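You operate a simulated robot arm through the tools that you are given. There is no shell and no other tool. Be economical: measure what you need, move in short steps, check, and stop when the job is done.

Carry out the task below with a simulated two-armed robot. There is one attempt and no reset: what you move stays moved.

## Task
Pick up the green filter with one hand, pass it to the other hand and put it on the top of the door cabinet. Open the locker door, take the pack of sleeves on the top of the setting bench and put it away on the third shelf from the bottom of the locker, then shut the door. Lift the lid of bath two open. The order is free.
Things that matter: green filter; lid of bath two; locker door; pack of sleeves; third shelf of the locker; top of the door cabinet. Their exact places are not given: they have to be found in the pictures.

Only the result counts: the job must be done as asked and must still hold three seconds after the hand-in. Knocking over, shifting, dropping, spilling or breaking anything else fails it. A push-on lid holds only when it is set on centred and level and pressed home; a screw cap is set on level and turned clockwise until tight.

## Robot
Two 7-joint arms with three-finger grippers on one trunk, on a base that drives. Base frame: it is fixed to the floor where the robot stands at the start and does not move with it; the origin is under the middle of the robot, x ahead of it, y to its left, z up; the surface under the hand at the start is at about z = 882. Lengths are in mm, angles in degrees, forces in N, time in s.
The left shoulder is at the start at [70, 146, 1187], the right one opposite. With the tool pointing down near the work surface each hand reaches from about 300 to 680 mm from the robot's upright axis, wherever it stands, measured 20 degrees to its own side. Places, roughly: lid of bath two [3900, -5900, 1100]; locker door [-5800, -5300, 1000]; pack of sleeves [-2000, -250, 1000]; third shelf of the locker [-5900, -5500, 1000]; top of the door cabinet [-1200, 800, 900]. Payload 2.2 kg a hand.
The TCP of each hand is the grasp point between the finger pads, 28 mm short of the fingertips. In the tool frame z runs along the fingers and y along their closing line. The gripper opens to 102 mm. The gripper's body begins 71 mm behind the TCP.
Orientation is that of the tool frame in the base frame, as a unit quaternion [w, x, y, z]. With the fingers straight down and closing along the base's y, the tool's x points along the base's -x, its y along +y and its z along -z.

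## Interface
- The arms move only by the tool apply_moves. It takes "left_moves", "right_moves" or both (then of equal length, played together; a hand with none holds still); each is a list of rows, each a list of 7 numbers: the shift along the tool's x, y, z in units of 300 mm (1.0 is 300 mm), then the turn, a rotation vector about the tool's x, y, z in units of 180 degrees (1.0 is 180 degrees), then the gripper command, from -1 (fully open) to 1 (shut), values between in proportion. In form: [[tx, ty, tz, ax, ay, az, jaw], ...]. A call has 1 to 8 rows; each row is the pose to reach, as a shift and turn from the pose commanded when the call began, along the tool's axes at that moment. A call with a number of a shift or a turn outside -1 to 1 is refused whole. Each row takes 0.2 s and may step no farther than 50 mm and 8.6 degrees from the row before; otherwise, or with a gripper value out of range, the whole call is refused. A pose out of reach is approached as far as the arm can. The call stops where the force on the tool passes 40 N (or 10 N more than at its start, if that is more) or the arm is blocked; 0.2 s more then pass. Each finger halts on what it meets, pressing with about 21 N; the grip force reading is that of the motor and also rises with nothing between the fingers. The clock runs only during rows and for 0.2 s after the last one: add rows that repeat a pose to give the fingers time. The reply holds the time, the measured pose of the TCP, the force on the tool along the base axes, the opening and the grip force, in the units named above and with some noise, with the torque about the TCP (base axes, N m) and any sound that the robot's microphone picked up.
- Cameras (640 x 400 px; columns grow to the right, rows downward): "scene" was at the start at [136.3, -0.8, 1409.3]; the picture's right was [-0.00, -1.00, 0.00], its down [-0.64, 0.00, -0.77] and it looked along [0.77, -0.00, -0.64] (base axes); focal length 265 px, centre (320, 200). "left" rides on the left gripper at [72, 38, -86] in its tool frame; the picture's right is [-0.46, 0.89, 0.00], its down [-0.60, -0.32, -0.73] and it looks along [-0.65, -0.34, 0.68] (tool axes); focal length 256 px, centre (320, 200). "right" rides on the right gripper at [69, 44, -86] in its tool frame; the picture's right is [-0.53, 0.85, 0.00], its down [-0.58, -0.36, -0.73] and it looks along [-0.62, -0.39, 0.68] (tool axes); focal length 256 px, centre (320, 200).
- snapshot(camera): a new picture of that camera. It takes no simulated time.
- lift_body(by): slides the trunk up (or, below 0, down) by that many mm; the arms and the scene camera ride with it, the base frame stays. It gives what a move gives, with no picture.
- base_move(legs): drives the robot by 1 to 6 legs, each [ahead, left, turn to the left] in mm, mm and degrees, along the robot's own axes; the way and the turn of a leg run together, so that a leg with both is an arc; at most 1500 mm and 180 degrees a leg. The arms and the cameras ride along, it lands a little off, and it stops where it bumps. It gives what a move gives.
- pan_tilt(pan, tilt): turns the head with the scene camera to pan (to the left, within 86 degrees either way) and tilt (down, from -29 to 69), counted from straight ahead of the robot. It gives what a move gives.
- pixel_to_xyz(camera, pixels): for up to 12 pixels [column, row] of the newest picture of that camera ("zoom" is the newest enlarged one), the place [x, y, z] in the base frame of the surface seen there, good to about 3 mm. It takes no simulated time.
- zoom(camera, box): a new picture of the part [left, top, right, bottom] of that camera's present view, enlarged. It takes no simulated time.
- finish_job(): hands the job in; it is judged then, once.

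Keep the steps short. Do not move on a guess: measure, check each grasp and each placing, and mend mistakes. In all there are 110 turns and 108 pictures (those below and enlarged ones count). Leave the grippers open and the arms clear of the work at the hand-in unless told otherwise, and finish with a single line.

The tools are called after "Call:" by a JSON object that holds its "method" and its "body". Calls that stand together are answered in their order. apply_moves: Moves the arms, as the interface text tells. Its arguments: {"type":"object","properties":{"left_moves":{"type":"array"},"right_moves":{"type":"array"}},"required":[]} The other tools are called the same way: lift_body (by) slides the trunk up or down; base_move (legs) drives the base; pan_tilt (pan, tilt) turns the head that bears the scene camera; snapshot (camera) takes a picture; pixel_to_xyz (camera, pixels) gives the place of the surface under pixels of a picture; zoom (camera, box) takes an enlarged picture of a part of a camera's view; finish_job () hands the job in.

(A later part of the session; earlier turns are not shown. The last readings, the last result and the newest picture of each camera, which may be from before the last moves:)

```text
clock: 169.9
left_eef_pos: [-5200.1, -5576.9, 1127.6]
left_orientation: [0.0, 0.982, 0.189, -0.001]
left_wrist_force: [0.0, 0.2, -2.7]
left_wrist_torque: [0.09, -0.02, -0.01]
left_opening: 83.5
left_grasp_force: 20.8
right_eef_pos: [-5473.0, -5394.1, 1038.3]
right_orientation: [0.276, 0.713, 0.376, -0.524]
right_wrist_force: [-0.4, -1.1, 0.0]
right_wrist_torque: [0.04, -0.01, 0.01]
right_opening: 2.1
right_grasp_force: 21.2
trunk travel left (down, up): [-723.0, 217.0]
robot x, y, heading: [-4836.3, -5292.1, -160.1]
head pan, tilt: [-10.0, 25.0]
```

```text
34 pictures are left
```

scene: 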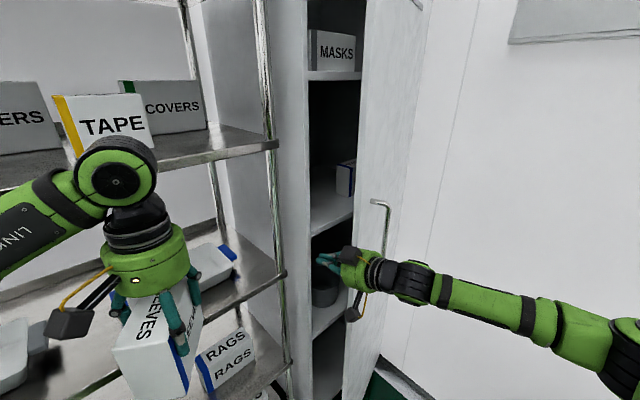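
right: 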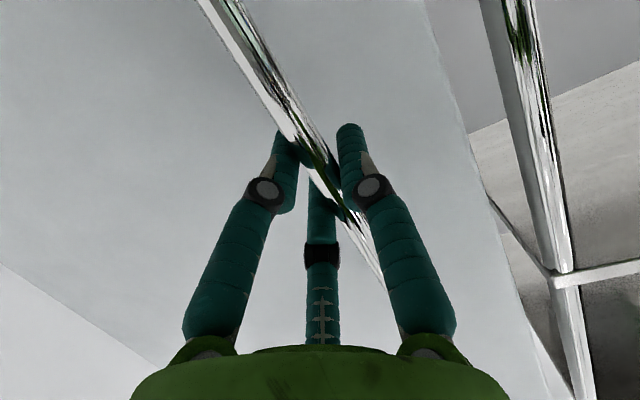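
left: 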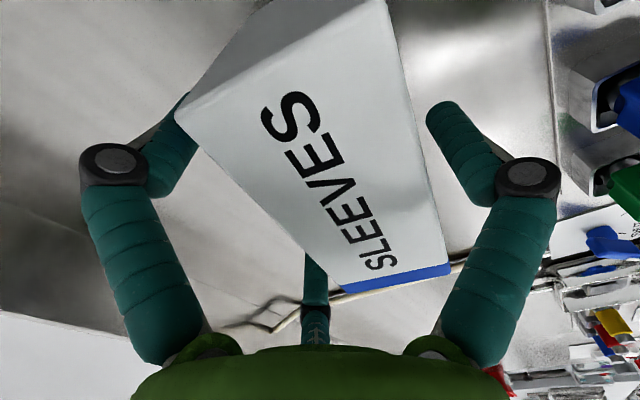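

The fingers are now at the opening, inside the door's edge. I sweep right along the door's arc.

Call:
{"method": "apply_moves", "body": {"right_moves": [[0, -0.133, 0, 0, 0, 0, 1], [0, -0.27, 0.0, 0, 0, 0, 1], [0.033, -0.35, -0.11, 0, 0, 0, 1], [0.07, -0.417, -0.23, 0, 0, 0, 1], [0.1, -0.48, -0.33, 0, 0, 0, 1], [0.13, -0.55, -0.43, 0, 0, 0, 1], [0.155, -0.63, -0.51, 0, 0, 0, 1], [0.175, -0.72, -0.58, 0, 0, 0, 1]]}}

Call:
{"method": "snapshot", "body": {"camera": "scene"}}

```text
clock: 170.5
left_eef_pos: [-5197.5, -5576.9, 1128.0]
left_orientation: [0.0, 0.982, 0.19, -0.002]
left_wrist_force: [-0.7, -0.9, -2.4]
left_wrist_torque: [0.04, -0.08, -0.01]
left_opening: 83.4
left_grasp_force: 21.2
right_eef_pos: [-5505.9, -5375.9, 1039.9]
right_orientation: [0.291, 0.703, 0.391, -0.518]
right_wrist_force: [8.4, -2.1, 3.5]
right_wrist_torque: [0.18, 0.24, -0.21]
right_opening: 2.1
right_grasp_force: 20.6
trunk travel left (down, up): [-723.0, 217.0]
robot x, y, heading: [-4837.0, -5288.3, -160.1]
head pan, tilt: [-10.0, 25.0]
stopped in row 2 (right hand): the force on the tool passed its limit at 55 N (the readings are from after the stop); the commanded pose is now the measured one
```

```text
33 pictures are left
```

scene: 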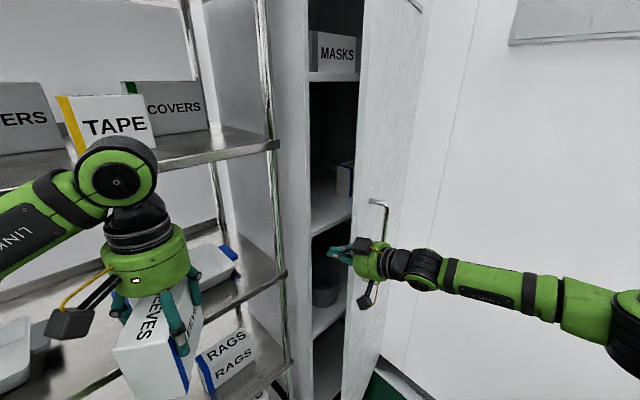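

I hit the door's edge end-on. I step left 30 mm and yaw the hand 40° right, so that the fingers point behind the door.

Call:
{"method": "apply_moves", "body": {"right_moves": [[0, 0.11, 0, 0, 0, 0, 1], [0, 0.11, 0, 0.043, 0, 0.013, 1], [0, 0.11, 0, 0.086, 0, 0.026, 1], [0, 0.11, 0, 0.129, 0, 0.039, 1], [0, 0.11, 0, 0.172, 0, 0.052, 1], [0, 0.11, 0, 0.215, 0, 0.064, 1]]}}

Call:
{"method": "snapshot", "body": {"camera": "scene"}}

Call:
{"method": "pixel_to_xyz", "body": {"camera": "scene", "pixels": [[356, 215], [356, 190], [362, 60]]}}

```text
clock: 171.9
left_eef_pos: [-5197.3, -5575.8, 1127.4]
left_orientation: [0.002, 0.982, 0.189, -0.003]
left_wrist_force: [-0.1, 0.1, -2.2]
left_wrist_torque: [0.05, 0.01, -0.01]
left_opening: 83.3
left_grasp_force: 21.2
right_eef_pos: [-5502.8, -5351.8, 1058.6]
right_orientation: [0.164, 0.772, 0.22, -0.573]
right_wrist_force: [7.8, -3.0, 0.8]
right_wrist_torque: [0.08, 0.11, -0.13]
right_opening: 2.0
right_grasp_force: 20.9
right hand out of reach, approached as far as the arm can: row 4, 5, 6
trunk travel left (down, up): [-723.0, 217.0]
robot x, y, heading: [-4836.4, -5291.3, -159.8]
head pan, tilt: [-10.0, 25.0]
```

```text
32 pictures are left
```

scene: 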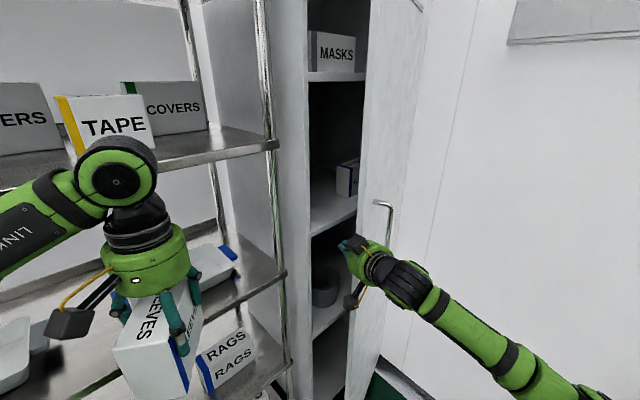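

```text
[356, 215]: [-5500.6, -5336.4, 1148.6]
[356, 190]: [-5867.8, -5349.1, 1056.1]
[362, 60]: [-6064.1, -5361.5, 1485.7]
```

The fingers reach behind the door edge now. I sweep along the edge's arc.

Call:
{"method": "apply_moves", "body": {"right_moves": [[0.027, -0.13, -0.088, 0, 0, 0, 1], [0.056, -0.238, -0.184, 0, 0, 0, 1], [0.075, -0.34, -0.248, 0, 0, 0, 1], [0.095, -0.447, -0.315, 0, 0, 0, 1], [0.11, -0.56, -0.364, 0, 0, 0, 1], [0.122, -0.668, -0.405, 0, 0, 0, 1], [0.132, -0.767, -0.438, 0, 0, 0, 1], [0.137, -0.86, -0.453, 0, 0, 0, 1]]}}

Call:
{"method": "snapshot", "body": {"camera": "scene"}}

```text
clock: 173.1
left_eef_pos: [-5200.9, -5572.6, 1127.6]
left_orientation: [0.003, 0.982, 0.189, -0.001]
left_wrist_force: [-1.5, -1.0, -2.2]
left_wrist_torque: [0.01, -0.07, 0.0]
left_opening: 83.7
left_grasp_force: 21.2
right_eef_pos: [-5495.3, -5152.6, 1056.1]
right_orientation: [0.166, 0.775, 0.221, -0.568]
right_wrist_force: [-1.0, 0.1, -0.3]
right_wrist_torque: [-0.03, 0.01, 0.0]
right_opening: 2.3
right_grasp_force: 20.8
trunk travel left (down, up): [-723.0, 217.0]
robot x, y, heading: [-4837.6, -5288.9, -160.1]
head pan, tilt: [-10.0, 25.0]
stopped in row 6 (right hand): the force on the tool passed its limit at 42 N (the readings are from after the stop); the commanded pose is now the measured one
```

```text
31 pictures are left
```

scene: 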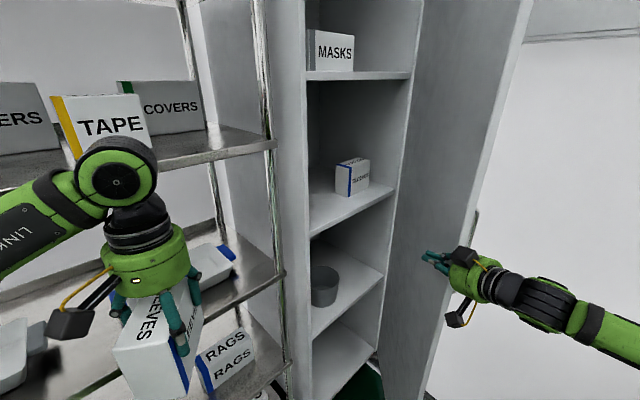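

Very good: the door swung to about 55-60° and the hand is inside. I push it farther right.

Call:
{"method": "apply_moves", "body": {"right_moves": [[0, -0.13, 0, 0, 0, 0, 1], [-0.01, -0.26, 0.03, 0, 0, 0, 1], [-0.02, -0.39, 0.06, 0, 0, 0, 1], [-0.03, -0.5, 0.1, 0, 0, 0, 1], [-0.045, -0.6, 0.15, 0, 0, 0, 1]]}}

Call:
{"method": "snapshot", "body": {"camera": "scene"}}

Call:
{"method": "pixel_to_xyz", "body": {"camera": "scene", "pixels": [[345, 195], [337, 190], [368, 187], [315, 236], [390, 193], [350, 215], [450, 100], [400, 250], [360, 80], [350, 71], [320, 229]]}}

```text
clock: 173.8
left_eef_pos: [-5198.1, -5571.5, 1127.9]
left_orientation: [0.001, 0.982, 0.189, -0.001]
left_wrist_force: [0.1, 0.0, -2.0]
left_wrist_torque: [0.04, 0.03, 0.0]
left_opening: 83.4
left_grasp_force: 21.2
right_eef_pos: [-5544.4, -5085.9, 1057.1]
right_orientation: [0.16, 0.772, 0.215, -0.576]
right_wrist_force: [-0.1, 0.1, -0.1]
right_wrist_torque: [-0.01, 0.0, 0.02]
right_opening: 2.2
right_grasp_force: 21.3
right hand out of reach, approached as far as the arm can: row 3
trunk travel left (down, up): [-723.0, 217.0]
robot x, y, heading: [-4836.2, -5291.5, -160.4]
head pan, tilt: [-10.0, 25.0]
stopped in row 3 (right hand): the force on the tool passed its limit at 123 N (the readings are from after the stop); the commanded pose is now the measured one
```

```text
30 pictures are left
```

scene: 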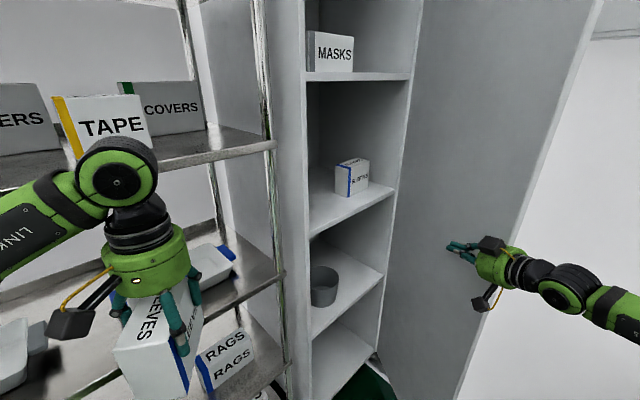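

```text
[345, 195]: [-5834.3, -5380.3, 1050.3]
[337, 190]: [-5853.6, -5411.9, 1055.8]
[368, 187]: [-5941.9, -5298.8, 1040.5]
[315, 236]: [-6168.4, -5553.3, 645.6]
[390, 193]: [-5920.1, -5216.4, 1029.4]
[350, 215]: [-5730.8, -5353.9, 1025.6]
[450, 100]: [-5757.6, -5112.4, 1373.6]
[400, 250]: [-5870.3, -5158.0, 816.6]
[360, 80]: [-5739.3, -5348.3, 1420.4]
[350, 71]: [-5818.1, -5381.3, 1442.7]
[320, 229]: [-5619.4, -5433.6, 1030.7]
```

The door is near 60°+. To push farther, I first come 150 mm closer with the base, then sweep right again.

Call:
{"method": "base_move", "body": {"legs": [[150, 0, 0]]}}

Call:
{"method": "apply_moves", "body": {"right_moves": [[0, -0.1, 0, 0, 0, 0, 1], [0, -0.2, 0, 0, 0, 0, 1], [0, -0.3, 0, 0, 0, 0, 1], [0, -0.4, 0, 0, 0, 0, 1], [0, -0.5, 0, 0, 0, 0, 1]]}}

Call:
{"method": "pan_tilt", "body": {"pan": -20, "tilt": 25}}

Call:
{"method": "snapshot", "body": {"camera": "scene"}}

Call:
{"method": "pixel_to_xyz", "body": {"camera": "scene", "pixels": [[560, 60], [480, 60], [440, 200], [600, 300], [400, 330]]}}

```text
clock: 175.1
left_eef_pos: [-5302.4, -5612.8, 1123.4]
left_orientation: [0.006, 0.982, 0.19, 0.005]
left_wrist_force: [0.3, -0.1, -3.1]
left_wrist_torque: [0.0, -0.01, -0.01]
left_opening: 83.6
left_grasp_force: 21.1
right_eef_pos: [-5655.8, -5126.5, 1060.8]
right_orientation: [0.162, 0.769, 0.216, -0.579]
right_wrist_force: [0.6, 0.8, -0.2]
right_wrist_torque: [0.0, 0.0, -0.01]
right_opening: 2.5
right_grasp_force: 21.5
trunk travel left (down, up): [-723.0, 217.0]
robot x, y, heading: [-4955.6, -5333.7, -160.1]
head pan, tilt: [-10.0, 25.0]
stopped in leg 1: the robot was blocked; the commanded pose is now the measured one
```

```text
clock: 176.3
left_eef_pos: [-5303.9, -5612.1, 1123.2]
left_orientation: [0.005, 0.982, 0.19, 0.005]
left_wrist_force: [-0.1, 0.8, -2.2]
left_wrist_torque: [0.0, -0.03, -0.01]
left_opening: 83.4
left_grasp_force: 20.6
right_eef_pos: [-5732.0, -4998.7, 1060.5]
right_orientation: [0.162, 0.769, 0.217, -0.58]
right_wrist_force: [0.8, -0.4, 0.3]
right_wrist_torque: [0.02, -0.01, 0.0]
right_opening: 2.1
right_grasp_force: 20.3
right hand out of reach, approached as far as the arm can: row 1
trunk travel left (down, up): [-723.0, 217.0]
robot x, y, heading: [-4954.4, -5337.6, -160.0]
head pan, tilt: [-10.0, 25.0]
```

```text
clock: 177.0
left_eef_pos: [-5303.9, -5611.6, 1122.2]
left_orientation: [0.006, 0.982, 0.189, 0.005]
left_wrist_force: [-0.1, 0.0, -1.7]
left_wrist_torque: [0.07, 0.04, 0.06]
left_opening: 83.4
left_grasp_force: 20.8
right_eef_pos: [-5732.1, -4998.2, 1060.6]
right_orientation: [0.161, 0.769, 0.216, -0.58]
right_wrist_force: [-0.2, 0.5, -0.4]
right_wrist_torque: [0.0, 0.02, -0.01]
right_opening: 2.2
right_grasp_force: 21.2
trunk travel left (down, up): [-723.0, 217.0]
robot x, y, heading: [-4955.6, -5332.3, -159.9]
head pan, tilt: [-20.0, 25.0]
```

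```text
29 pictures are left
```

scene: 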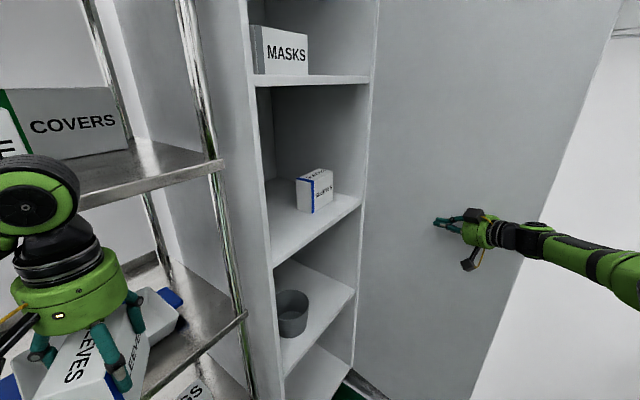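

```text
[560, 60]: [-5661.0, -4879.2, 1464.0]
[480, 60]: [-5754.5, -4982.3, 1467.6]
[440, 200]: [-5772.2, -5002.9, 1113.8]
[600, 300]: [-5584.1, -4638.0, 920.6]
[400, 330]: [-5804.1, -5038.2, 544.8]
```

The door stands at about 84°. The base was blocked because the left arm came against the rag shelf; I back off 60 mm, and retract the right hand.

Call:
{"method": "base_move", "body": {"legs": [[-70, -20, 0]]}}

Call:
{"method": "apply_moves", "body": {"right_moves": [[0.022, 0.118, -0.072, 0, 0, 0, 1], [0.044, 0.237, -0.144, 0, 0, 0, 1], [0.065, 0.355, -0.216, 0, 0, 0, 1], [0.087, 0.473, -0.289, 0, 0, 0, 1], [0.109, 0.591, -0.361, 0, 0, 0, 0], [0.13, 0.71, -0.433, 0, 0, 0, -1], [0.152, 0.828, -0.505, 0, 0, 0, -1], [0.174, 0.946, -0.577, 0, 0, 0, -1]]}}

Call:
{"method": "pan_tilt", "body": {"pan": 15, "tilt": 20}}

Call:
{"method": "snapshot", "body": {"camera": "scene"}}

```text
clock: 178.0
left_eef_pos: [-5256.8, -5576.1, 1117.1]
left_orientation: [0.004, 0.982, 0.191, 0.01]
left_wrist_force: [0.3, -0.6, -1.4]
left_wrist_torque: [0.07, -0.02, 0.06]
left_opening: 83.5
left_grasp_force: 20.6
right_eef_pos: [-5683.8, -4961.2, 1053.9]
right_orientation: [0.161, 0.773, 0.218, -0.574]
right_wrist_force: [-0.3, -1.1, -0.1]
right_wrist_torque: [-0.02, -0.04, -0.01]
right_opening: 2.2
right_grasp_force: 20.9
trunk travel left (down, up): [-723.0, 217.0]
robot x, y, heading: [-4898.0, -5290.7, -160.1]
head pan, tilt: [-20.0, 25.0]
```

```text
clock: 179.8
left_eef_pos: [-5254.2, -5573.3, 1119.5]
left_orientation: [0.005, 0.982, 0.19, 0.009]
left_wrist_force: [-1.2, -0.2, -2.1]
left_wrist_torque: [0.01, 0.01, -0.01]
left_opening: 83.5
left_grasp_force: 21.1
right_eef_pos: [-5399.4, -5100.2, 1050.1]
right_orientation: [0.161, 0.772, 0.217, -0.575]
right_wrist_force: [0.1, 0.1, -1.2]
right_wrist_torque: [-0.04, -0.03, 0.0]
right_opening: 102.0
right_grasp_force: 0.1
right hand out of reach, approached as far as the arm can: row 2, 3, 8
trunk travel left (down, up): [-723.0, 217.0]
robot x, y, heading: [-4894.0, -5288.0, -160.1]
head pan, tilt: [-20.0, 25.0]
```

```text
clock: 180.8
left_eef_pos: [-5253.6, -5573.8, 1118.2]
left_orientation: [0.004, 0.982, 0.19, 0.009]
left_wrist_force: [0.3, 0.5, -2.0]
left_wrist_torque: [0.05, 0.01, 0.01]
left_opening: 83.6
left_grasp_force: 21.3
right_eef_pos: [-5398.1, -5099.6, 1052.3]
right_orientation: [0.161, 0.772, 0.217, -0.575]
right_wrist_force: [-0.2, 0.9, -0.5]
right_wrist_torque: [0.0, -0.02, 0.01]
right_opening: 101.9
right_grasp_force: 0.0
trunk travel left (down, up): [-723.0, 217.0]
robot x, y, heading: [-4894.4, -5292.2, -160.1]
head pan, tilt: [15.0, 20.0]
```

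```text
28 pictures are left
```

scene: 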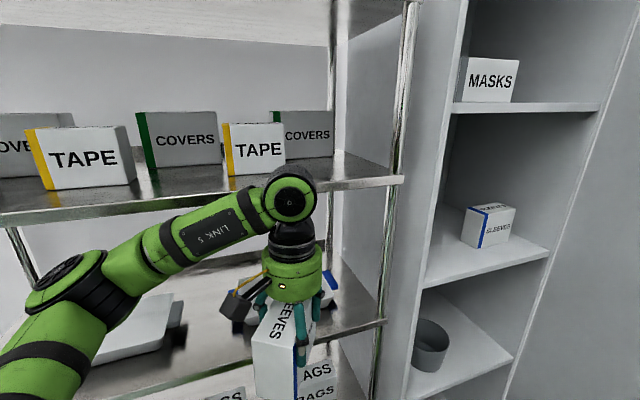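

Shelf goods look undisturbed. I raise the trunk 110 mm for reach, then swing the left hand to the right in front of me, turning the pack 58° so it lies parallel to the shelf front.

Call:
{"method": "lift_body", "body": {"by": 110}}

Call:
{"method": "apply_moves", "body": {"left_moves": [[0, -0.1, 0, 0, 0, 0.046, 1], [-0.03, -0.2, 0.04, 0, 0, 0.092, 1], [-0.08, -0.3, 0.09, 0, 0, 0.138, 1], [-0.13, -0.4, 0.14, 0, 0, 0.184, 1], [-0.18, -0.5, 0.19, 0, 0, 0.23, 1], [-0.23, -0.6, 0.24, 0, 0, 0.276, 1], [-0.287, -0.683, 0.28, 0, 0, 0.322, 1], [-0.287, -0.683, 0.28, 0, 0, 0.322, 1]], "right_moves": [[0, 0.03, 0.005, 0, 0, 0, -1], [0, 0.06, 0.01, 0, 0, 0, -1], [0, 0.09, 0.02, 0, 0, 0, -1], [0, 0.12, 0.03, 0, 0, 0, -1], [0, 0.15, 0.03, 0, 0, 0, -1], [0, 0.18, 0.04, 0, 0, 0, -1], [-0.01, 0.196, 0.04, 0, 0, 0, -1], [-0.01, 0.196, 0.04, 0, 0, 0, -1]]}}

Call:
{"method": "pan_tilt", "body": {"pan": -10, "tilt": 25}}

Call:
{"method": "snapshot", "body": {"camera": "scene"}}

```text
clock: 182.3
left_eef_pos: [-5255.6, -5573.8, 1228.3]
left_orientation: [0.003, 0.982, 0.19, 0.011]
left_wrist_force: [-1.5, -0.1, -1.5]
left_wrist_torque: [0.02, 0.01, -0.03]
left_opening: 83.6
left_grasp_force: 20.8
right_eef_pos: [-5398.0, -5100.0, 1160.2]
right_orientation: [0.161, 0.772, 0.217, -0.576]
right_wrist_force: [-1.1, 0.1, -0.2]
right_wrist_torque: [0.03, -0.01, 0.0]
right_opening: 102.1
right_grasp_force: 0.0
trunk travel left (down, up): [-833.0, 107.0]
robot x, y, heading: [-4894.3, -5289.1, -160.4]
head pan, tilt: [15.0, 20.0]
```

```text
clock: 184.1
left_eef_pos: [-5400.6, -5422.7, 1146.0]
left_orientation: [-0.001, 0.958, -0.288, 0.009]
left_wrist_force: [0.5, -0.6, -1.2]
left_wrist_torque: [0.04, -0.07, 0.02]
left_opening: 83.4
left_grasp_force: 20.8
left hand out of reach, approached as far as the arm can: row 7, 8
right_eef_pos: [-5413.0, -5143.9, 1145.9]
right_orientation: [0.161, 0.772, 0.218, -0.575]
right_wrist_force: [0.0, 0.2, -0.3]
right_wrist_torque: [0.02, -0.02, -0.02]
right_opening: 102.0
right_grasp_force: 0.0
right hand out of reach, approached as far as the arm can: row 1, 2, 3, 4, 5, 6, 7, 8
trunk travel left (down, up): [-833.0, 107.0]
robot x, y, heading: [-4892.2, -5286.1, -160.1]
head pan, tilt: [15.0, 20.0]
```

```text
clock: 185.0
left_eef_pos: [-5401.8, -5421.1, 1145.9]
left_orientation: [-0.002, 0.958, -0.286, 0.01]
left_wrist_force: [0.4, -0.1, -2.5]
left_wrist_torque: [0.01, -0.01, 0.02]
left_opening: 83.3
left_grasp_force: 21.0
right_eef_pos: [-5413.9, -5143.4, 1145.5]
right_orientation: [0.161, 0.772, 0.217, -0.575]
right_wrist_force: [0.1, 0.0, -0.4]
right_wrist_torque: [-0.01, 0.01, -0.01]
right_opening: 102.1
right_grasp_force: 0.1
trunk travel left (down, up): [-833.0, 107.0]
robot x, y, heading: [-4898.7, -5295.2, -160.0]
head pan, tilt: [-10.0, 25.0]
```

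```text
27 pictures are left
```

scene: 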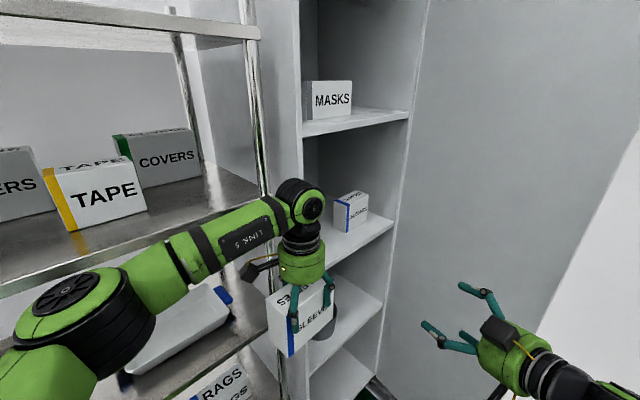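

The pack is now parallel to the shelf. I check where the left forearm runs, since it must clear the locker's left wall.

Call:
{"method": "pixel_to_xyz", "body": {"camera": "scene", "pixels": [[300, 190], [235, 222], [180, 245], [140, 270], [75, 300], [258, 130], [300, 120], [355, 120], [345, 126], [355, 235]]}}

```text
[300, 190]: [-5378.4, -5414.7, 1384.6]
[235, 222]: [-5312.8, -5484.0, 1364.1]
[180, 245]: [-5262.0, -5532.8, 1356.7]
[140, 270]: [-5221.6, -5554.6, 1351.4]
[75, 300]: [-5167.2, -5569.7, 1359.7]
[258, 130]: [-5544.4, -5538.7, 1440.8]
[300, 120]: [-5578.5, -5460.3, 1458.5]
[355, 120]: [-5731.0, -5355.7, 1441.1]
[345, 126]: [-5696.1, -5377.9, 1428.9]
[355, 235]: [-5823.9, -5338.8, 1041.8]
```

The left forearm runs parallel to the locker front and would hit its left wall. So instead I'll insert the pack horizontally: I turn the hand back 65° and pitch it forward, as I did with the right.

Call:
{"method": "apply_moves", "body": {"left_moves": [[0, -0.05, 0, 0, 0, -0.045, 1], [0, -0.1, 0, 0, 0, -0.09, 1], [0, -0.15, 0, 0, 0, -0.135, 1], [0, -0.2, 0, 0, 0, -0.18, 1], [0, -0.2, 0, 0, 0, -0.226, 1], [0, -0.2, 0, 0, 0, -0.271, 1], [0, -0.2, 0, 0, 0, -0.316, 1], [0, -0.2, 0, 0, 0, -0.361, 1]]}}

Call:
{"method": "apply_moves", "body": {"left_moves": [[0, 0, 0, 0, -0.046, 0, 1], [0, 0, 0, 0, -0.092, 0, 1], [0, 0, 0, 0, -0.138, 0, 1], [0, 0, 0, 0, -0.184, 0, 1], [0, 0, 0, 0, -0.23, 0, 1], [0, 0, 0, 0, -0.276, 0, 1], [0, 0, 0, 0, -0.322, 0, 1], [0, 0, 0, 0, -0.368, 0, 1]]}}

Call:
{"method": "apply_moves", "body": {"left_moves": [[0, 0, 0, 0, -0.044, 0, 1], [0, 0, 0, 0, -0.088, 0, 1], [0, 0, 0, 0, -0.132, 0, 1], [0, 0, 0, 0, -0.132, 0, 1]]}}

Call:
{"method": "snapshot", "body": {"camera": "scene"}}

```text
clock: 186.8
left_eef_pos: [-5364.4, -5372.8, 1146.3]
left_orientation: [0.003, 0.968, 0.251, 0.01]
left_wrist_force: [-0.3, -0.4, -2.7]
left_wrist_torque: [-0.01, 0.01, -0.03]
left_opening: 83.4
left_grasp_force: 20.8
right_eef_pos: [-5413.2, -5144.5, 1146.0]
right_orientation: [0.161, 0.772, 0.216, -0.576]
right_wrist_force: [-0.5, 0.5, -0.7]
right_wrist_torque: [-0.05, 0.0, 0.01]
right_opening: 102.0
right_grasp_force: 0.0
trunk travel left (down, up): [-833.0, 107.0]
robot x, y, heading: [-4896.0, -5291.6, -160.4]
head pan, tilt: [-10.0, 25.0]
```

```text
clock: 188.6
left_eef_pos: [-5364.9, -5373.5, 1147.1]
left_orientation: [0.14, 0.815, 0.207, -0.523]
left_wrist_force: [-0.8, 0.4, -1.5]
left_wrist_torque: [0.04, -0.08, 0.01]
left_opening: 83.4
left_grasp_force: 21.2
right_eef_pos: [-5414.2, -5142.2, 1145.5]
right_orientation: [0.162, 0.772, 0.217, -0.576]
right_wrist_force: [-0.2, 0.2, 0.2]
right_wrist_torque: [0.01, 0.04, 0.02]
right_opening: 102.0
right_grasp_force: 0.1
trunk travel left (down, up): [-833.0, 107.0]
robot x, y, heading: [-4894.6, -5290.1, -160.1]
head pan, tilt: [-10.0, 25.0]
```

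```text
clock: 189.6
left_eef_pos: [-5366.6, -5375.2, 1147.2]
left_orientation: [0.178, 0.692, 0.172, -0.678]
left_wrist_force: [0.3, 0.2, -1.4]
left_wrist_torque: [0.03, -0.06, -0.03]
left_opening: 83.5
left_grasp_force: 21.1
right_eef_pos: [-5412.9, -5145.0, 1146.4]
right_orientation: [0.161, 0.772, 0.217, -0.576]
right_wrist_force: [-0.4, 0.9, -0.5]
right_wrist_torque: [0.01, 0.05, -0.01]
right_opening: 102.2
right_grasp_force: 0.1
trunk travel left (down, up): [-833.0, 107.0]
robot x, y, heading: [-4892.1, -5293.1, -159.9]
head pan, tilt: [-10.0, 25.0]
```

```text
26 pictures are left
```

scene: 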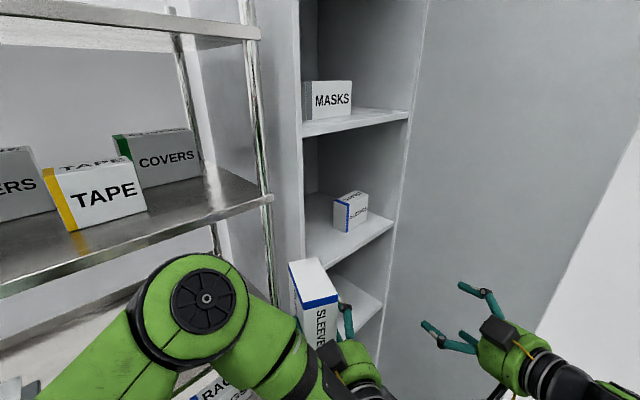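

The left hand is now fully level (pointing 209°), the pack lying ahead of it. I shift the base right and forward so the pack is in front of the third shelf.

Call:
{"method": "base_move", "body": {"legs": [[75, -150, 0], [75, 0, 0]]}}

Call:
{"method": "snapshot", "body": {"camera": "scene"}}

Call:
{"method": "snapshot", "body": {"camera": "left"}}

```text
clock: 190.9
left_eef_pos: [-5462.2, -5290.9, 1145.5]
left_orientation: [0.178, 0.694, 0.169, -0.677]
left_wrist_force: [-0.7, 0.8, -1.8]
left_wrist_torque: [0.06, -0.05, 0.07]
left_opening: 83.5
left_grasp_force: 21.3
right_eef_pos: [-5508.6, -5058.6, 1145.1]
right_orientation: [0.161, 0.773, 0.214, -0.576]
right_wrist_force: [-0.1, 1.1, -0.2]
right_wrist_torque: [-0.02, 0.01, 0.07]
right_opening: 102.0
right_grasp_force: 0.0
trunk travel left (down, up): [-833.0, 107.0]
robot x, y, heading: [-4984.8, -5213.5, -160.3]
head pan, tilt: [-10.0, 25.0]
stopped in leg 1: the robot was blocked; the commanded pose is now the measured one
```

```text
25 pictures are left
```

scene: 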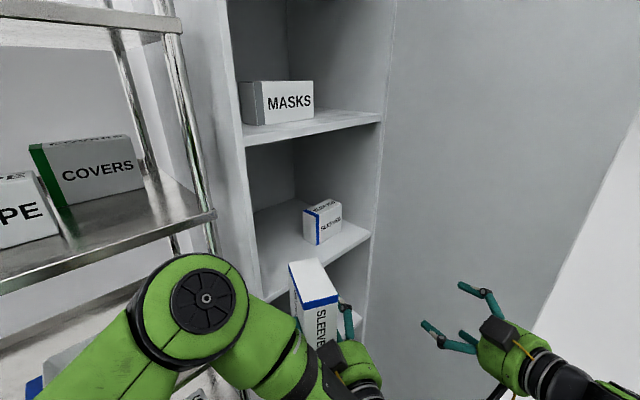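

```text
24 pictures are left
```

left: 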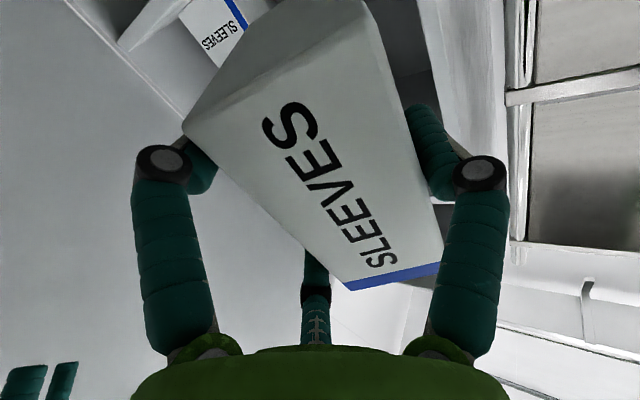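

The base touched near the counter's corner, so the base radius is about 310 mm. I move on directly toward the locker, away from the counter.

Call:
{"method": "base_move", "body": {"legs": [[85, 57, 0]]}}

Call:
{"method": "apply_moves", "body": {"left_moves": [[0.02, -0.06, 0, 0, 0, 0, 1], [0.04, -0.12, 0, 0, 0, 0, 1], [0.06, -0.18, 0.0, 0, 0, 0, 1], [0.08, -0.22, 0.0, 0, 0, 0, 1], [0.1, -0.25, 0, 0, 0, 0, 1]]}}

Call:
{"method": "snapshot", "body": {"camera": "scene"}}

```text
clock: 192.0
left_eef_pos: [-5519.8, -5376.1, 1146.6]
left_orientation: [0.178, 0.692, 0.172, -0.678]
left_wrist_force: [-0.3, 0.3, -1.8]
left_wrist_torque: [0.08, -0.04, -0.02]
left_opening: 83.9
left_grasp_force: 20.9
right_eef_pos: [-5565.1, -5143.6, 1145.2]
right_orientation: [0.16, 0.772, 0.216, -0.576]
right_wrist_force: [0.8, -0.7, -1.0]
right_wrist_torque: [0.0, -0.01, 0.01]
right_opening: 101.8
right_grasp_force: 0.0
trunk travel left (down, up): [-833.0, 107.0]
robot x, y, heading: [-5048.4, -5293.5, -160.2]
head pan, tilt: [-10.0, 25.0]
```

```text
clock: 193.2
left_eef_pos: [-5549.4, -5333.0, 1126.2]
left_orientation: [0.177, 0.694, 0.172, -0.677]
left_wrist_force: [0.8, 0.2, -2.7]
left_wrist_torque: [0.03, -0.03, 0.02]
left_opening: 83.1
left_grasp_force: 21.7
left hand out of reach, approached as far as the arm can: row 1, 2, 3, 4, 5
right_eef_pos: [-5564.8, -5144.9, 1145.0]
right_orientation: [0.159, 0.772, 0.215, -0.576]
right_wrist_force: [-0.2, 1.2, 0.0]
right_wrist_torque: [0.02, -0.01, 0.0]
right_opening: 102.2
right_grasp_force: 0.1
trunk travel left (down, up): [-833.0, 107.0]
robot x, y, heading: [-5049.5, -5288.7, -160.5]
head pan, tilt: [-10.0, 25.0]
```

```text
23 pictures are left
```

scene: 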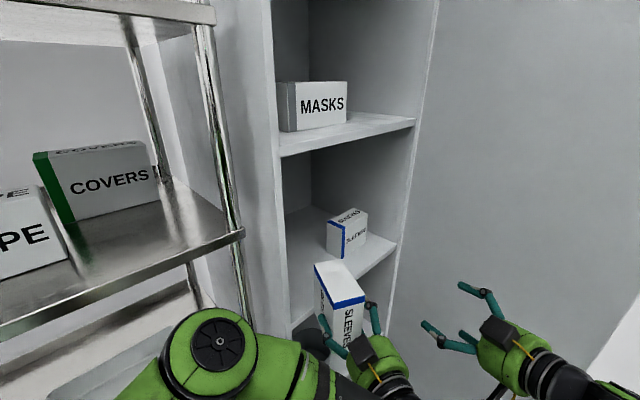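

Side reach is limited, so I let the base do it: 120 mm along the locker front, then 82 mm toward it.

Call:
{"method": "base_move", "body": {"legs": [[68, -99, 0], [66, 46, 0]]}}

Call:
{"method": "snapshot", "body": {"camera": "scene"}}

```text
clock: 195.1
left_eef_pos: [-5690.3, -5329.7, 1126.6]
left_orientation: [0.178, 0.693, 0.171, -0.678]
left_wrist_force: [-0.2, 0.3, -1.8]
left_wrist_torque: [0.03, -0.09, 0.01]
left_opening: 83.5
left_grasp_force: 20.9
right_eef_pos: [-5706.4, -5140.7, 1146.3]
right_orientation: [0.163, 0.771, 0.217, -0.576]
right_wrist_force: [0.5, -0.1, -0.1]
right_wrist_torque: [-0.02, -0.02, 0.02]
right_opening: 102.1
right_grasp_force: 0.0
trunk travel left (down, up): [-833.0, 107.0]
robot x, y, heading: [-5194.0, -5296.2, -159.9]
head pan, tilt: [-10.0, 25.0]
```

```text
22 pictures are left
```

scene: 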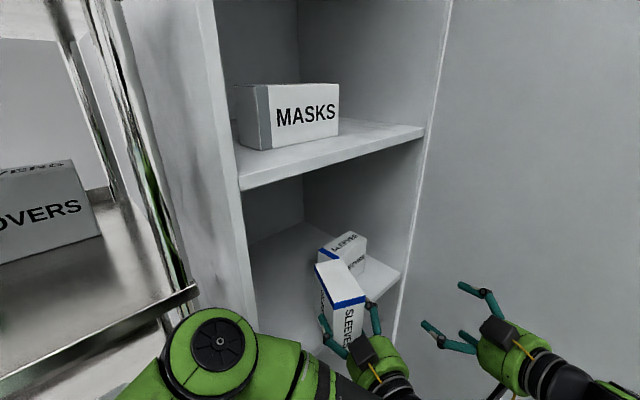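

Now the pack is at the shelf mouth. I measure the shelf's edge, wall and the small box from here.

Call:
{"method": "pixel_to_xyz", "body": {"camera": "scene", "pixels": [[265, 318], [398, 276], [375, 290], [258, 250], [300, 280], [330, 252], [364, 262], [366, 240], [345, 234], [320, 250], [318, 270], [364, 300]]}}

```text
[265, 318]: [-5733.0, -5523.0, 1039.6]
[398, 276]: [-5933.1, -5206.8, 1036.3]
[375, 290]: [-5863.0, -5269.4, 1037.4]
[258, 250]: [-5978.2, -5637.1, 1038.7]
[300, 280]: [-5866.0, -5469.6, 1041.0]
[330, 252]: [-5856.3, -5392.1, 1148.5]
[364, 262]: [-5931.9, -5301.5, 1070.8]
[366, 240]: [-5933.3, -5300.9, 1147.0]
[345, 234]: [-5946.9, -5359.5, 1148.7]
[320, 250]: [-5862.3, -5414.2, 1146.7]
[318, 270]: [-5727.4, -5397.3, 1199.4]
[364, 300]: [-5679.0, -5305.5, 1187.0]
```

The neighbouring pack lies at lateral 237–362, so my spot at 140 is free. The pack's top seems slightly nose-up; I zoom to check its tilt.

Call:
{"method": "zoom", "body": {"camera": "scene", "box": [290, 230, 410, 350]}}

Call:
{"method": "pixel_to_xyz", "body": {"camera": "scene", "pixels": [[318, 266], [338, 262], [362, 296], [336, 303], [330, 280], [345, 280], [322, 280], [330, 297], [352, 293]]}}

```text
3.33 times, centred on (350, 290) of scene
```

zoom: 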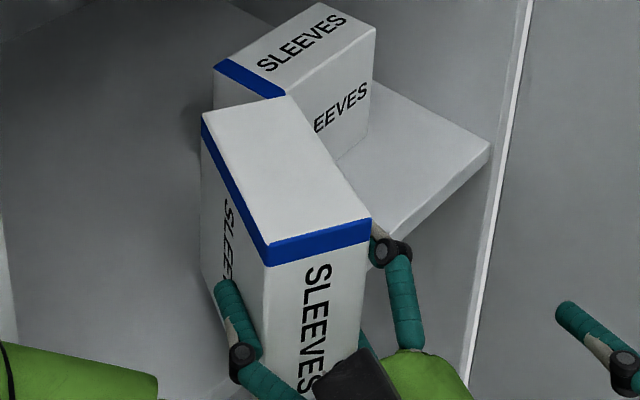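

```text
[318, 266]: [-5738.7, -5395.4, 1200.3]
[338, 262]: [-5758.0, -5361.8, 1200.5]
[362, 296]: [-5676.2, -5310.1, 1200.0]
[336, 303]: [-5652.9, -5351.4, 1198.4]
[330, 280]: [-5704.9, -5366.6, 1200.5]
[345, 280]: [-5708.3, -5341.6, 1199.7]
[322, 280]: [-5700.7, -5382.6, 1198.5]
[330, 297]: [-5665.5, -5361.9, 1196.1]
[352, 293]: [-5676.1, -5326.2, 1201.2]
```

The pack is level, top z 1200, bottom ≈1082. I push it in: 57 mm along the fingers and 44 mm left.

Call:
{"method": "apply_moves", "body": {"left_moves": [[0, 0.03, 0.06, 0, 0, 0, 1], [0, 0.08, 0.12, 0, 0, 0, 1], [0, 0.12, 0.17, 0, 0, 0, 1], [0, 0.14, 0.195, 0, 0, 0, 1], [0, 0.14, 0.195, 0, 0, 0, 1]]}}

Call:
{"method": "snapshot", "body": {"camera": "scene"}}

Call:
{"method": "pixel_to_xyz", "body": {"camera": "scene", "pixels": [[362, 292], [336, 300], [318, 262], [338, 260], [345, 285]]}}

```text
clock: 196.3
left_eef_pos: [-5723.7, -5396.9, 1126.7]
left_orientation: [0.177, 0.694, 0.171, -0.677]
left_wrist_force: [-0.3, -0.8, -2.9]
left_wrist_torque: [0.03, -0.03, 0.02]
left_opening: 83.7
left_grasp_force: 20.7
right_eef_pos: [-5708.4, -5144.1, 1145.2]
right_orientation: [0.161, 0.772, 0.217, -0.576]
right_wrist_force: [0.2, -0.7, -1.1]
right_wrist_torque: [-0.01, 0.04, -0.01]
right_opening: 102.0
right_grasp_force: 0.0
trunk travel left (down, up): [-833.0, 107.0]
robot x, y, heading: [-5189.6, -5292.4, -160.3]
head pan, tilt: [-10.0, 25.0]
```

```text
20 pictures are left
```

scene: 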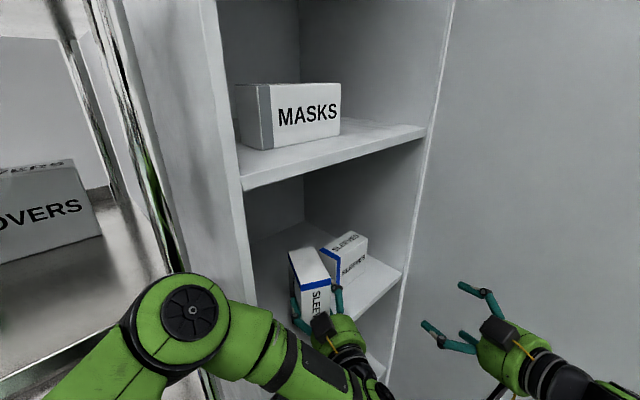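

```text
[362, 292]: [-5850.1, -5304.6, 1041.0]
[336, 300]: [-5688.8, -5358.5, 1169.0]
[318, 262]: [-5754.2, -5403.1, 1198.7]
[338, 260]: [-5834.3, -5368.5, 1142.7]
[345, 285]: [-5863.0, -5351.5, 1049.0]
```

In place. I lower by the trunk 36 mm, then in small steps until contact.

Call:
{"method": "lift_body", "body": {"by": -36}}

Call:
{"method": "lift_body", "body": {"by": -5}}

Call:
{"method": "lift_body", "body": {"by": -4}}

```text
clock: 197.1
left_eef_pos: [-5723.9, -5396.9, 1095.7]
left_orientation: [0.178, 0.687, 0.174, -0.683]
left_wrist_force: [-3.6, 0.5, 26.0]
left_wrist_torque: [0.0, 1.1, -0.07]
left_opening: 83.8
left_grasp_force: 20.8
right_eef_pos: [-5705.5, -5143.2, 1110.8]
right_orientation: [0.161, 0.771, 0.216, -0.577]
right_wrist_force: [0.3, -0.5, 0.7]
right_wrist_torque: [-0.03, 0.0, 0.01]
right_opening: 101.7
right_grasp_force: 0.0
trunk travel left (down, up): [-797.0, 143.0]
robot x, y, heading: [-5189.9, -5291.7, -160.1]
head pan, tilt: [-10.0, 25.0]
```

```text
clock: 197.5
left_eef_pos: [-5725.6, -5398.3, 1096.4]
left_orientation: [-0.177, -0.683, -0.174, 0.687]
left_wrist_force: [4.5, 0.7, 10.1]
left_wrist_torque: [0.17, -0.59, -0.01]
left_opening: 83.8
left_grasp_force: 21.1
right_eef_pos: [-5707.6, -5145.1, 1106.3]
right_orientation: [0.161, 0.771, 0.217, -0.577]
right_wrist_force: [-0.1, 0.7, -0.4]
right_wrist_torque: [0.01, 0.01, 0.0]
right_opening: 102.0
right_grasp_force: 0.1
trunk travel left (down, up): [-794.0, 146.0]
robot x, y, heading: [-5188.4, -5290.1, -160.1]
head pan, tilt: [-10.0, 25.0]
stopped: the force on the tool passed its limit at 41 N (the readings are from after the stop); the commanded pose is now the measured one
```

```text
clock: 198.1
left_eef_pos: [-5726.9, -5397.0, 1095.5]
left_orientation: [-0.177, -0.68, -0.174, 0.69]
left_wrist_force: [-5.0, 0.3, 25.7]
left_wrist_torque: [-0.29, -0.05, 0.05]
left_opening: 83.1
left_grasp_force: 20.8
right_eef_pos: [-5705.6, -5143.2, 1103.8]
right_orientation: [0.161, 0.771, 0.216, -0.577]
right_wrist_force: [0.7, 0.3, -0.1]
right_wrist_torque: [-0.03, 0.0, 0.02]
right_opening: 101.9
right_grasp_force: 0.1
trunk travel left (down, up): [-790.0, 150.0]
robot x, y, heading: [-5186.8, -5289.6, -159.9]
head pan, tilt: [-10.0, 25.0]
```

Contact: the pack rests on the shelf. I relieve 6 mm and open the left hand.

Call:
{"method": "lift_body", "body": {"by": 6}}

Call:
{"method": "apply_moves", "body": {"left_moves": [[0, 0, 0, 0, 0, 0, 0], [0, 0, 0, 0, 0, 0, -0.7], [0, 0, 0, 0, 0, 0, -0.9], [0, 0, 0, 0, 0, 0, -0.95]]}}

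Call:
{"method": "zoom", "body": {"camera": "scene", "box": [240, 210, 400, 350]}}

```text
clock: 198.6
left_eef_pos: [-5726.4, -5397.6, 1095.8]
left_orientation: [-0.177, -0.685, -0.172, 0.685]
left_wrist_force: [-2.8, -0.2, 9.6]
left_wrist_torque: [-0.33, 1.15, 0.01]
left_opening: 83.6
left_grasp_force: 20.3
right_eef_pos: [-5707.5, -5144.0, 1109.1]
right_orientation: [0.161, 0.771, 0.217, -0.576]
right_wrist_force: [-0.4, -0.9, -0.2]
right_wrist_torque: [0.01, 0.01, 0.0]
right_opening: 102.0
right_grasp_force: 0.1
trunk travel left (down, up): [-796.0, 144.0]
robot x, y, heading: [-5191.5, -5293.9, -159.9]
head pan, tilt: [-10.0, 25.0]
```

```text
clock: 199.6
left_eef_pos: [-5726.0, -5398.9, 1097.6]
left_orientation: [-0.177, -0.685, -0.173, 0.685]
left_wrist_force: [-0.2, -3.7, 7.9]
left_wrist_torque: [0.06, -0.08, -0.06]
left_opening: 93.7
left_grasp_force: 0.1
right_eef_pos: [-5706.9, -5145.0, 1109.6]
right_orientation: [0.161, 0.771, 0.217, -0.576]
right_wrist_force: [0.1, 0.2, 0.5]
right_wrist_torque: [0.01, 0.0, -0.03]
right_opening: 101.9
right_grasp_force: 0.0
trunk travel left (down, up): [-796.0, 144.0]
robot x, y, heading: [-5190.7, -5291.8, -160.2]
head pan, tilt: [-10.0, 25.0]
```

```text
2.86 times, centred on (320, 280) of scene
```

zoom: 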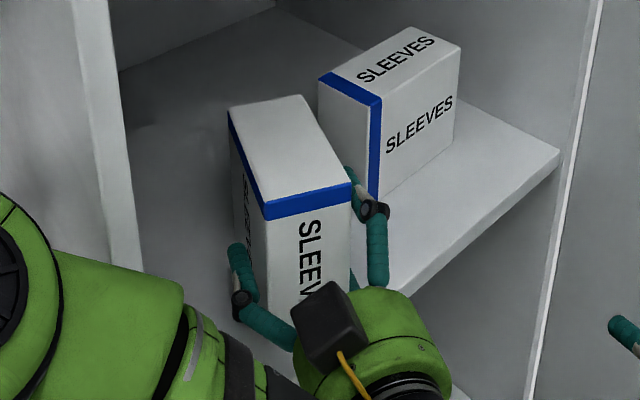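

Released (pack standing). Something presses lightly upward on the hand, so I raise 4 mm, and withdraw straight back with jaws slightly narrower.

Call:
{"method": "lift_body", "body": {"by": 4}}

Call:
{"method": "apply_moves", "body": {"left_moves": [[0, 0, -0.03, 0, 0, 0, -0.85], [0, 0, -0.1, 0, 0, 0, -0.85], [0, 0, -0.2, 0, 0, 0, -0.85], [0, 0, -0.3, 0, 0, 0, -0.85], [0, 0, -0.4, 0, 0, 0, -0.85], [0, 0, -0.5, 0, 0, 0, -0.85]]}}

Call:
{"method": "snapshot", "body": {"camera": "scene"}}

Call:
{"method": "pixel_to_xyz", "body": {"camera": "scene", "pixels": [[307, 286], [325, 283], [328, 276], [292, 255], [315, 250], [310, 320], [325, 310]]}}

```text
clock: 200.1
left_eef_pos: [-5727.0, -5397.9, 1098.9]
left_orientation: [0.176, 0.687, 0.171, -0.684]
left_wrist_force: [-0.5, 1.0, 0.5]
left_wrist_torque: [-0.03, 0.01, -0.03]
left_opening: 99.1
left_grasp_force: 0.1
right_eef_pos: [-5707.9, -5144.6, 1112.8]
right_orientation: [0.161, 0.772, 0.217, -0.575]
right_wrist_force: [0.1, -0.7, 0.3]
right_wrist_torque: [0.02, 0.0, -0.02]
right_opening: 102.1
right_grasp_force: 0.1
trunk travel left (down, up): [-800.0, 140.0]
robot x, y, heading: [-5187.3, -5290.6, -160.4]
head pan, tilt: [-10.0, 25.0]
```

```text
clock: 201.5
left_eef_pos: [-5653.5, -5379.8, 1131.2]
left_orientation: [0.175, 0.688, 0.173, -0.683]
left_wrist_force: [1.3, -0.3, -0.9]
left_wrist_torque: [-0.01, 0.04, -0.03]
left_opening: 94.4
left_grasp_force: 0.1
left hand out of reach, approached as far as the arm can: row 4, 5, 6
right_eef_pos: [-5706.4, -5143.7, 1113.0]
right_orientation: [0.161, 0.771, 0.217, -0.577]
right_wrist_force: [-0.2, 0.8, -0.4]
right_wrist_torque: [0.01, 0.03, -0.02]
right_opening: 101.9
right_grasp_force: 0.1
trunk travel left (down, up): [-800.0, 140.0]
robot x, y, heading: [-5189.9, -5293.0, -160.0]
head pan, tilt: [-10.0, 25.0]
```

```text
18 pictures are left
```

scene: 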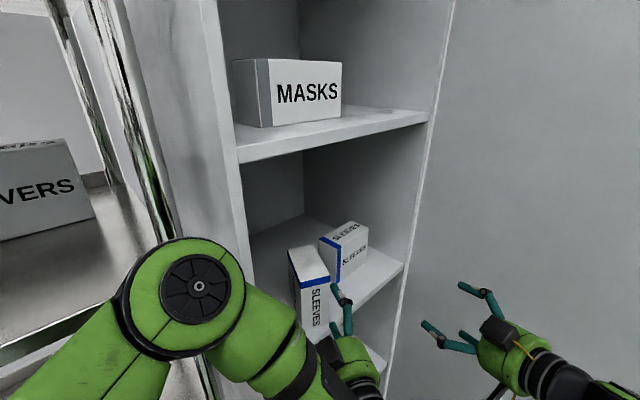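

```text
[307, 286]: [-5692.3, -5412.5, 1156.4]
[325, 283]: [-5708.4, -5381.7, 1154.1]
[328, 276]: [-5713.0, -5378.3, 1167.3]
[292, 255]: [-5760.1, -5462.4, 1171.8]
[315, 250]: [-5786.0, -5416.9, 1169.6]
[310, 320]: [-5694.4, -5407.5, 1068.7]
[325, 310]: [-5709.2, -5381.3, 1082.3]
```

The pack stands on the third shelf. Now the door: I back off, turn the right hand to vertical, and take it back and round to the outer side of the door edge.

Call:
{"method": "base_move", "body": {"legs": [[-88, -60, 0]]}}

Call:
{"method": "apply_moves", "body": {"right_moves": [[0.011, -0.015, -0.037, 0, 0.0455, 0, 1], [0.022, -0.031, -0.074, 0, 0.091, 0, 1], [0.033, -0.046, -0.111, 0, 0.1365, 0, 1], [0.045, -0.062, -0.148, 0, 0.182, 0, 1], [0.056, -0.078, -0.185, 0, 0.2275, 0, 1], [0.067, -0.093, -0.222, 0, 0.273, 0, 1], [0.079, -0.108, -0.26, 0, 0.3185, 0, 1], [0.09, -0.124, -0.297, 0, 0.364, 0, 1]]}}

Call:
{"method": "apply_moves", "body": {"right_moves": [[0.1, -0.04, 0, 0, 0.042, 0, 1], [0.2, -0.08, 0, 0, 0.042, 0, 1], [0.31, -0.125, 0, 0, 0.042, 0, 1], [0.416, -0.167, 0, 0, 0.042, 0, 1]]}}

Call:
{"method": "apply_moves", "body": {"right_moves": [[-0.05, -0.14, 0, 0, 0, 0, 1], [-0.11, -0.28, 0, 0, 0, 0, 1], [-0.16, -0.41, 0, 0, 0, 0, 1], [-0.218, -0.546, 0, 0, 0, 0, 1]]}}

Call:
{"method": "pan_tilt", "body": {"pan": -45, "tilt": 25}}

Call:
{"method": "snapshot", "body": {"camera": "scene"}}

```text
clock: 202.7
left_eef_pos: [-5592.1, -5296.5, 1131.4]
left_orientation: [0.174, 0.688, 0.173, -0.683]
left_wrist_force: [0.4, -0.5, 0.8]
left_wrist_torque: [0.01, -0.03, -0.02]
left_opening: 94.3
left_grasp_force: 0.1
right_eef_pos: [-5646.6, -5061.8, 1113.6]
right_orientation: [0.161, 0.773, 0.218, -0.574]
right_wrist_force: [1.2, 0.3, 0.1]
right_wrist_torque: [0.03, 0.0, -0.01]
right_opening: 102.1
right_grasp_force: 0.2
trunk travel left (down, up): [-800.0, 140.0]
robot x, y, heading: [-5129.0, -5205.8, -160.0]
head pan, tilt: [-10.0, 25.0]
```

```text
clock: 204.5
left_eef_pos: [-5592.7, -5295.9, 1131.4]
left_orientation: [0.176, 0.688, 0.173, -0.682]
left_wrist_force: [-0.8, -0.8, 0.2]
left_wrist_torque: [0.0, -0.01, 0.02]
left_opening: 94.5
left_grasp_force: 0.1
right_eef_pos: [-5586.8, -4980.2, 1112.0]
right_orientation: [0.018, 0.96, 0.27, -0.065]
right_wrist_force: [0.2, 0.1, -0.1]
right_wrist_torque: [-0.02, 0.01, -0.02]
right_opening: 2.3
right_grasp_force: 21.3
right hand out of reach, approached as far as the arm can: row 1, 2
trunk travel left (down, up): [-800.0, 140.0]
robot x, y, heading: [-5126.8, -5207.5, -159.8]
head pan, tilt: [-10.0, 25.0]
```

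```text
clock: 205.5
left_eef_pos: [-5593.8, -5292.6, 1130.6]
left_orientation: [0.176, 0.688, 0.172, -0.683]
left_wrist_force: [0.1, 0.1, 0.5]
left_wrist_torque: [0.03, 0.0, 0.06]
left_opening: 94.2
left_grasp_force: 0.1
right_eef_pos: [-5513.4, -4880.3, 1095.5]
right_orientation: [0.002, 0.963, 0.268, -0.003]
right_wrist_force: [-0.7, 0.2, 0.4]
right_wrist_torque: [0.0, 0.02, 0.0]
right_opening: 2.0
right_grasp_force: 21.3
right hand out of reach, approached as far as the arm can: row 4
trunk travel left (down, up): [-800.0, 140.0]
robot x, y, heading: [-5127.2, -5207.4, -160.0]
head pan, tilt: [-10.0, 25.0]
```

```text
clock: 206.5
left_eef_pos: [-5591.1, -5297.3, 1131.4]
left_orientation: [0.176, 0.687, 0.175, -0.683]
left_wrist_force: [0.5, -0.1, -0.1]
left_wrist_torque: [-0.01, 0.02, -0.03]
left_opening: 94.5
left_grasp_force: 0.1
right_eef_pos: [-5591.5, -4891.0, 1101.9]
right_orientation: [-0.002, 0.963, 0.27, -0.002]
right_wrist_force: [0.3, -0.5, 0.2]
right_wrist_torque: [0.01, 0.02, -0.01]
right_opening: 2.1
right_grasp_force: 21.4
right hand out of reach, approached as far as the arm can: row 1, 2, 3, 4
trunk travel left (down, up): [-800.0, 140.0]
robot x, y, heading: [-5127.8, -5206.4, -160.1]
head pan, tilt: [-10.0, 25.0]
```

```text
clock: 207.5
left_eef_pos: [-5592.0, -5295.3, 1129.3]
left_orientation: [0.176, 0.687, 0.174, -0.683]
left_wrist_force: [-0.2, -0.4, 0.2]
left_wrist_torque: [-0.03, 0.02, 0.01]
left_opening: 94.4
left_grasp_force: 0.1
right_eef_pos: [-5590.7, -4889.3, 1098.6]
right_orientation: [-0.001, 0.963, 0.269, 0.001]
right_wrist_force: [-0.1, -0.1, 0.9]
right_wrist_torque: [0.02, -0.04, -0.02]
right_opening: 2.2
right_grasp_force: 20.4
trunk travel left (down, up): [-800.0, 140.0]
robot x, y, heading: [-5128.0, -5208.6, -160.2]
head pan, tilt: [-45.0, 25.0]
```

```text
17 pictures are left
```

scene: 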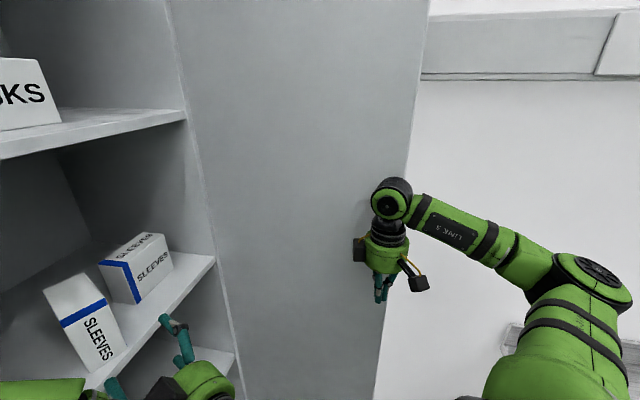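

The right wrist is limited by its turn; I turn it 50° clockwise while backing out, go round the edge, and then push the door leftward along its arc.

Call:
{"method": "apply_moves", "body": {"right_moves": [[0.07, -0.03, 0, 0, 0, 0.046, 1], [0.14, -0.06, 0, 0, 0, 0.093, 1], [0.217, -0.087, 0, 0, 0, 0.139, 1], [0.217, -0.087, 0, 0, 0, 0.185, 1], [0.217, -0.087, 0, 0, 0, 0.231, 1], [0.217, -0.087, 0, 0, 0, 0.277, 1]]}}

Call:
{"method": "apply_moves", "body": {"right_moves": [[-0.127, -0.042, 0, 0, 0, 0, 1], [-0.253, -0.083, 0, 0, 0, 0, 1], [-0.38, -0.125, 0, 0, 0, 0, 1], [-0.42, -0.01, 0, 0, 0, 0, 1], [-0.46, 0.11, 0, 0, 0, 0, 1], [-0.5, 0.24, 0, 0, 0, 0, 1]]}}

Call:
{"method": "snapshot", "body": {"camera": "scene"}}

```text
clock: 208.9
left_eef_pos: [-5591.4, -5295.8, 1132.4]
left_orientation: [0.175, 0.688, 0.173, -0.683]
left_wrist_force: [-0.1, 0.1, -0.2]
left_wrist_torque: [-0.02, -0.02, 0.01]
left_opening: 94.1
left_grasp_force: 0.1
right_eef_pos: [-5553.1, -4830.3, 1101.7]
right_orientation: [0.001, 0.987, -0.162, -0.003]
right_wrist_force: [0.4, 0.9, 0.1]
right_wrist_torque: [0.01, 0.0, -0.01]
right_opening: 2.4
right_grasp_force: 20.7
trunk travel left (down, up): [-800.0, 140.0]
robot x, y, heading: [-5127.1, -5206.1, -160.2]
head pan, tilt: [-45.0, 25.0]
```

```text
clock: 209.3
left_eef_pos: [-5588.4, -5295.1, 1132.1]
left_orientation: [0.174, 0.687, 0.174, -0.684]
left_wrist_force: [-2.0, 0.1, -0.4]
left_wrist_torque: [-0.04, 0.1, 0.07]
left_opening: 94.1
left_grasp_force: 0.1
right_eef_pos: [-5569.0, -4811.7, 1103.7]
right_orientation: [0.0, 0.989, -0.149, 0.009]
right_wrist_force: [48.0, -3.7, 16.4]
right_wrist_torque: [0.32, 6.73, 0.98]
right_opening: 2.5
right_grasp_force: 20.8
trunk travel left (down, up): [-800.0, 140.0]
robot x, y, heading: [-5124.5, -5207.9, -160.4]
head pan, tilt: [-45.0, 25.0]
stopped in row 2 (right hand): the force on the tool passed its limit at 81 N (the readings are from after the stop); the commanded pose is now the measured one
```

```text
16 pictures are left
```

scene: 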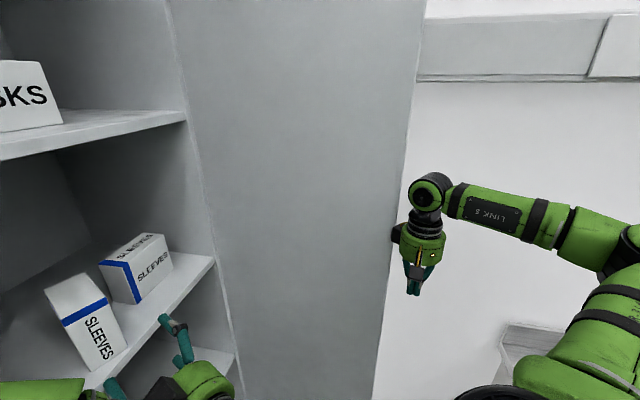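

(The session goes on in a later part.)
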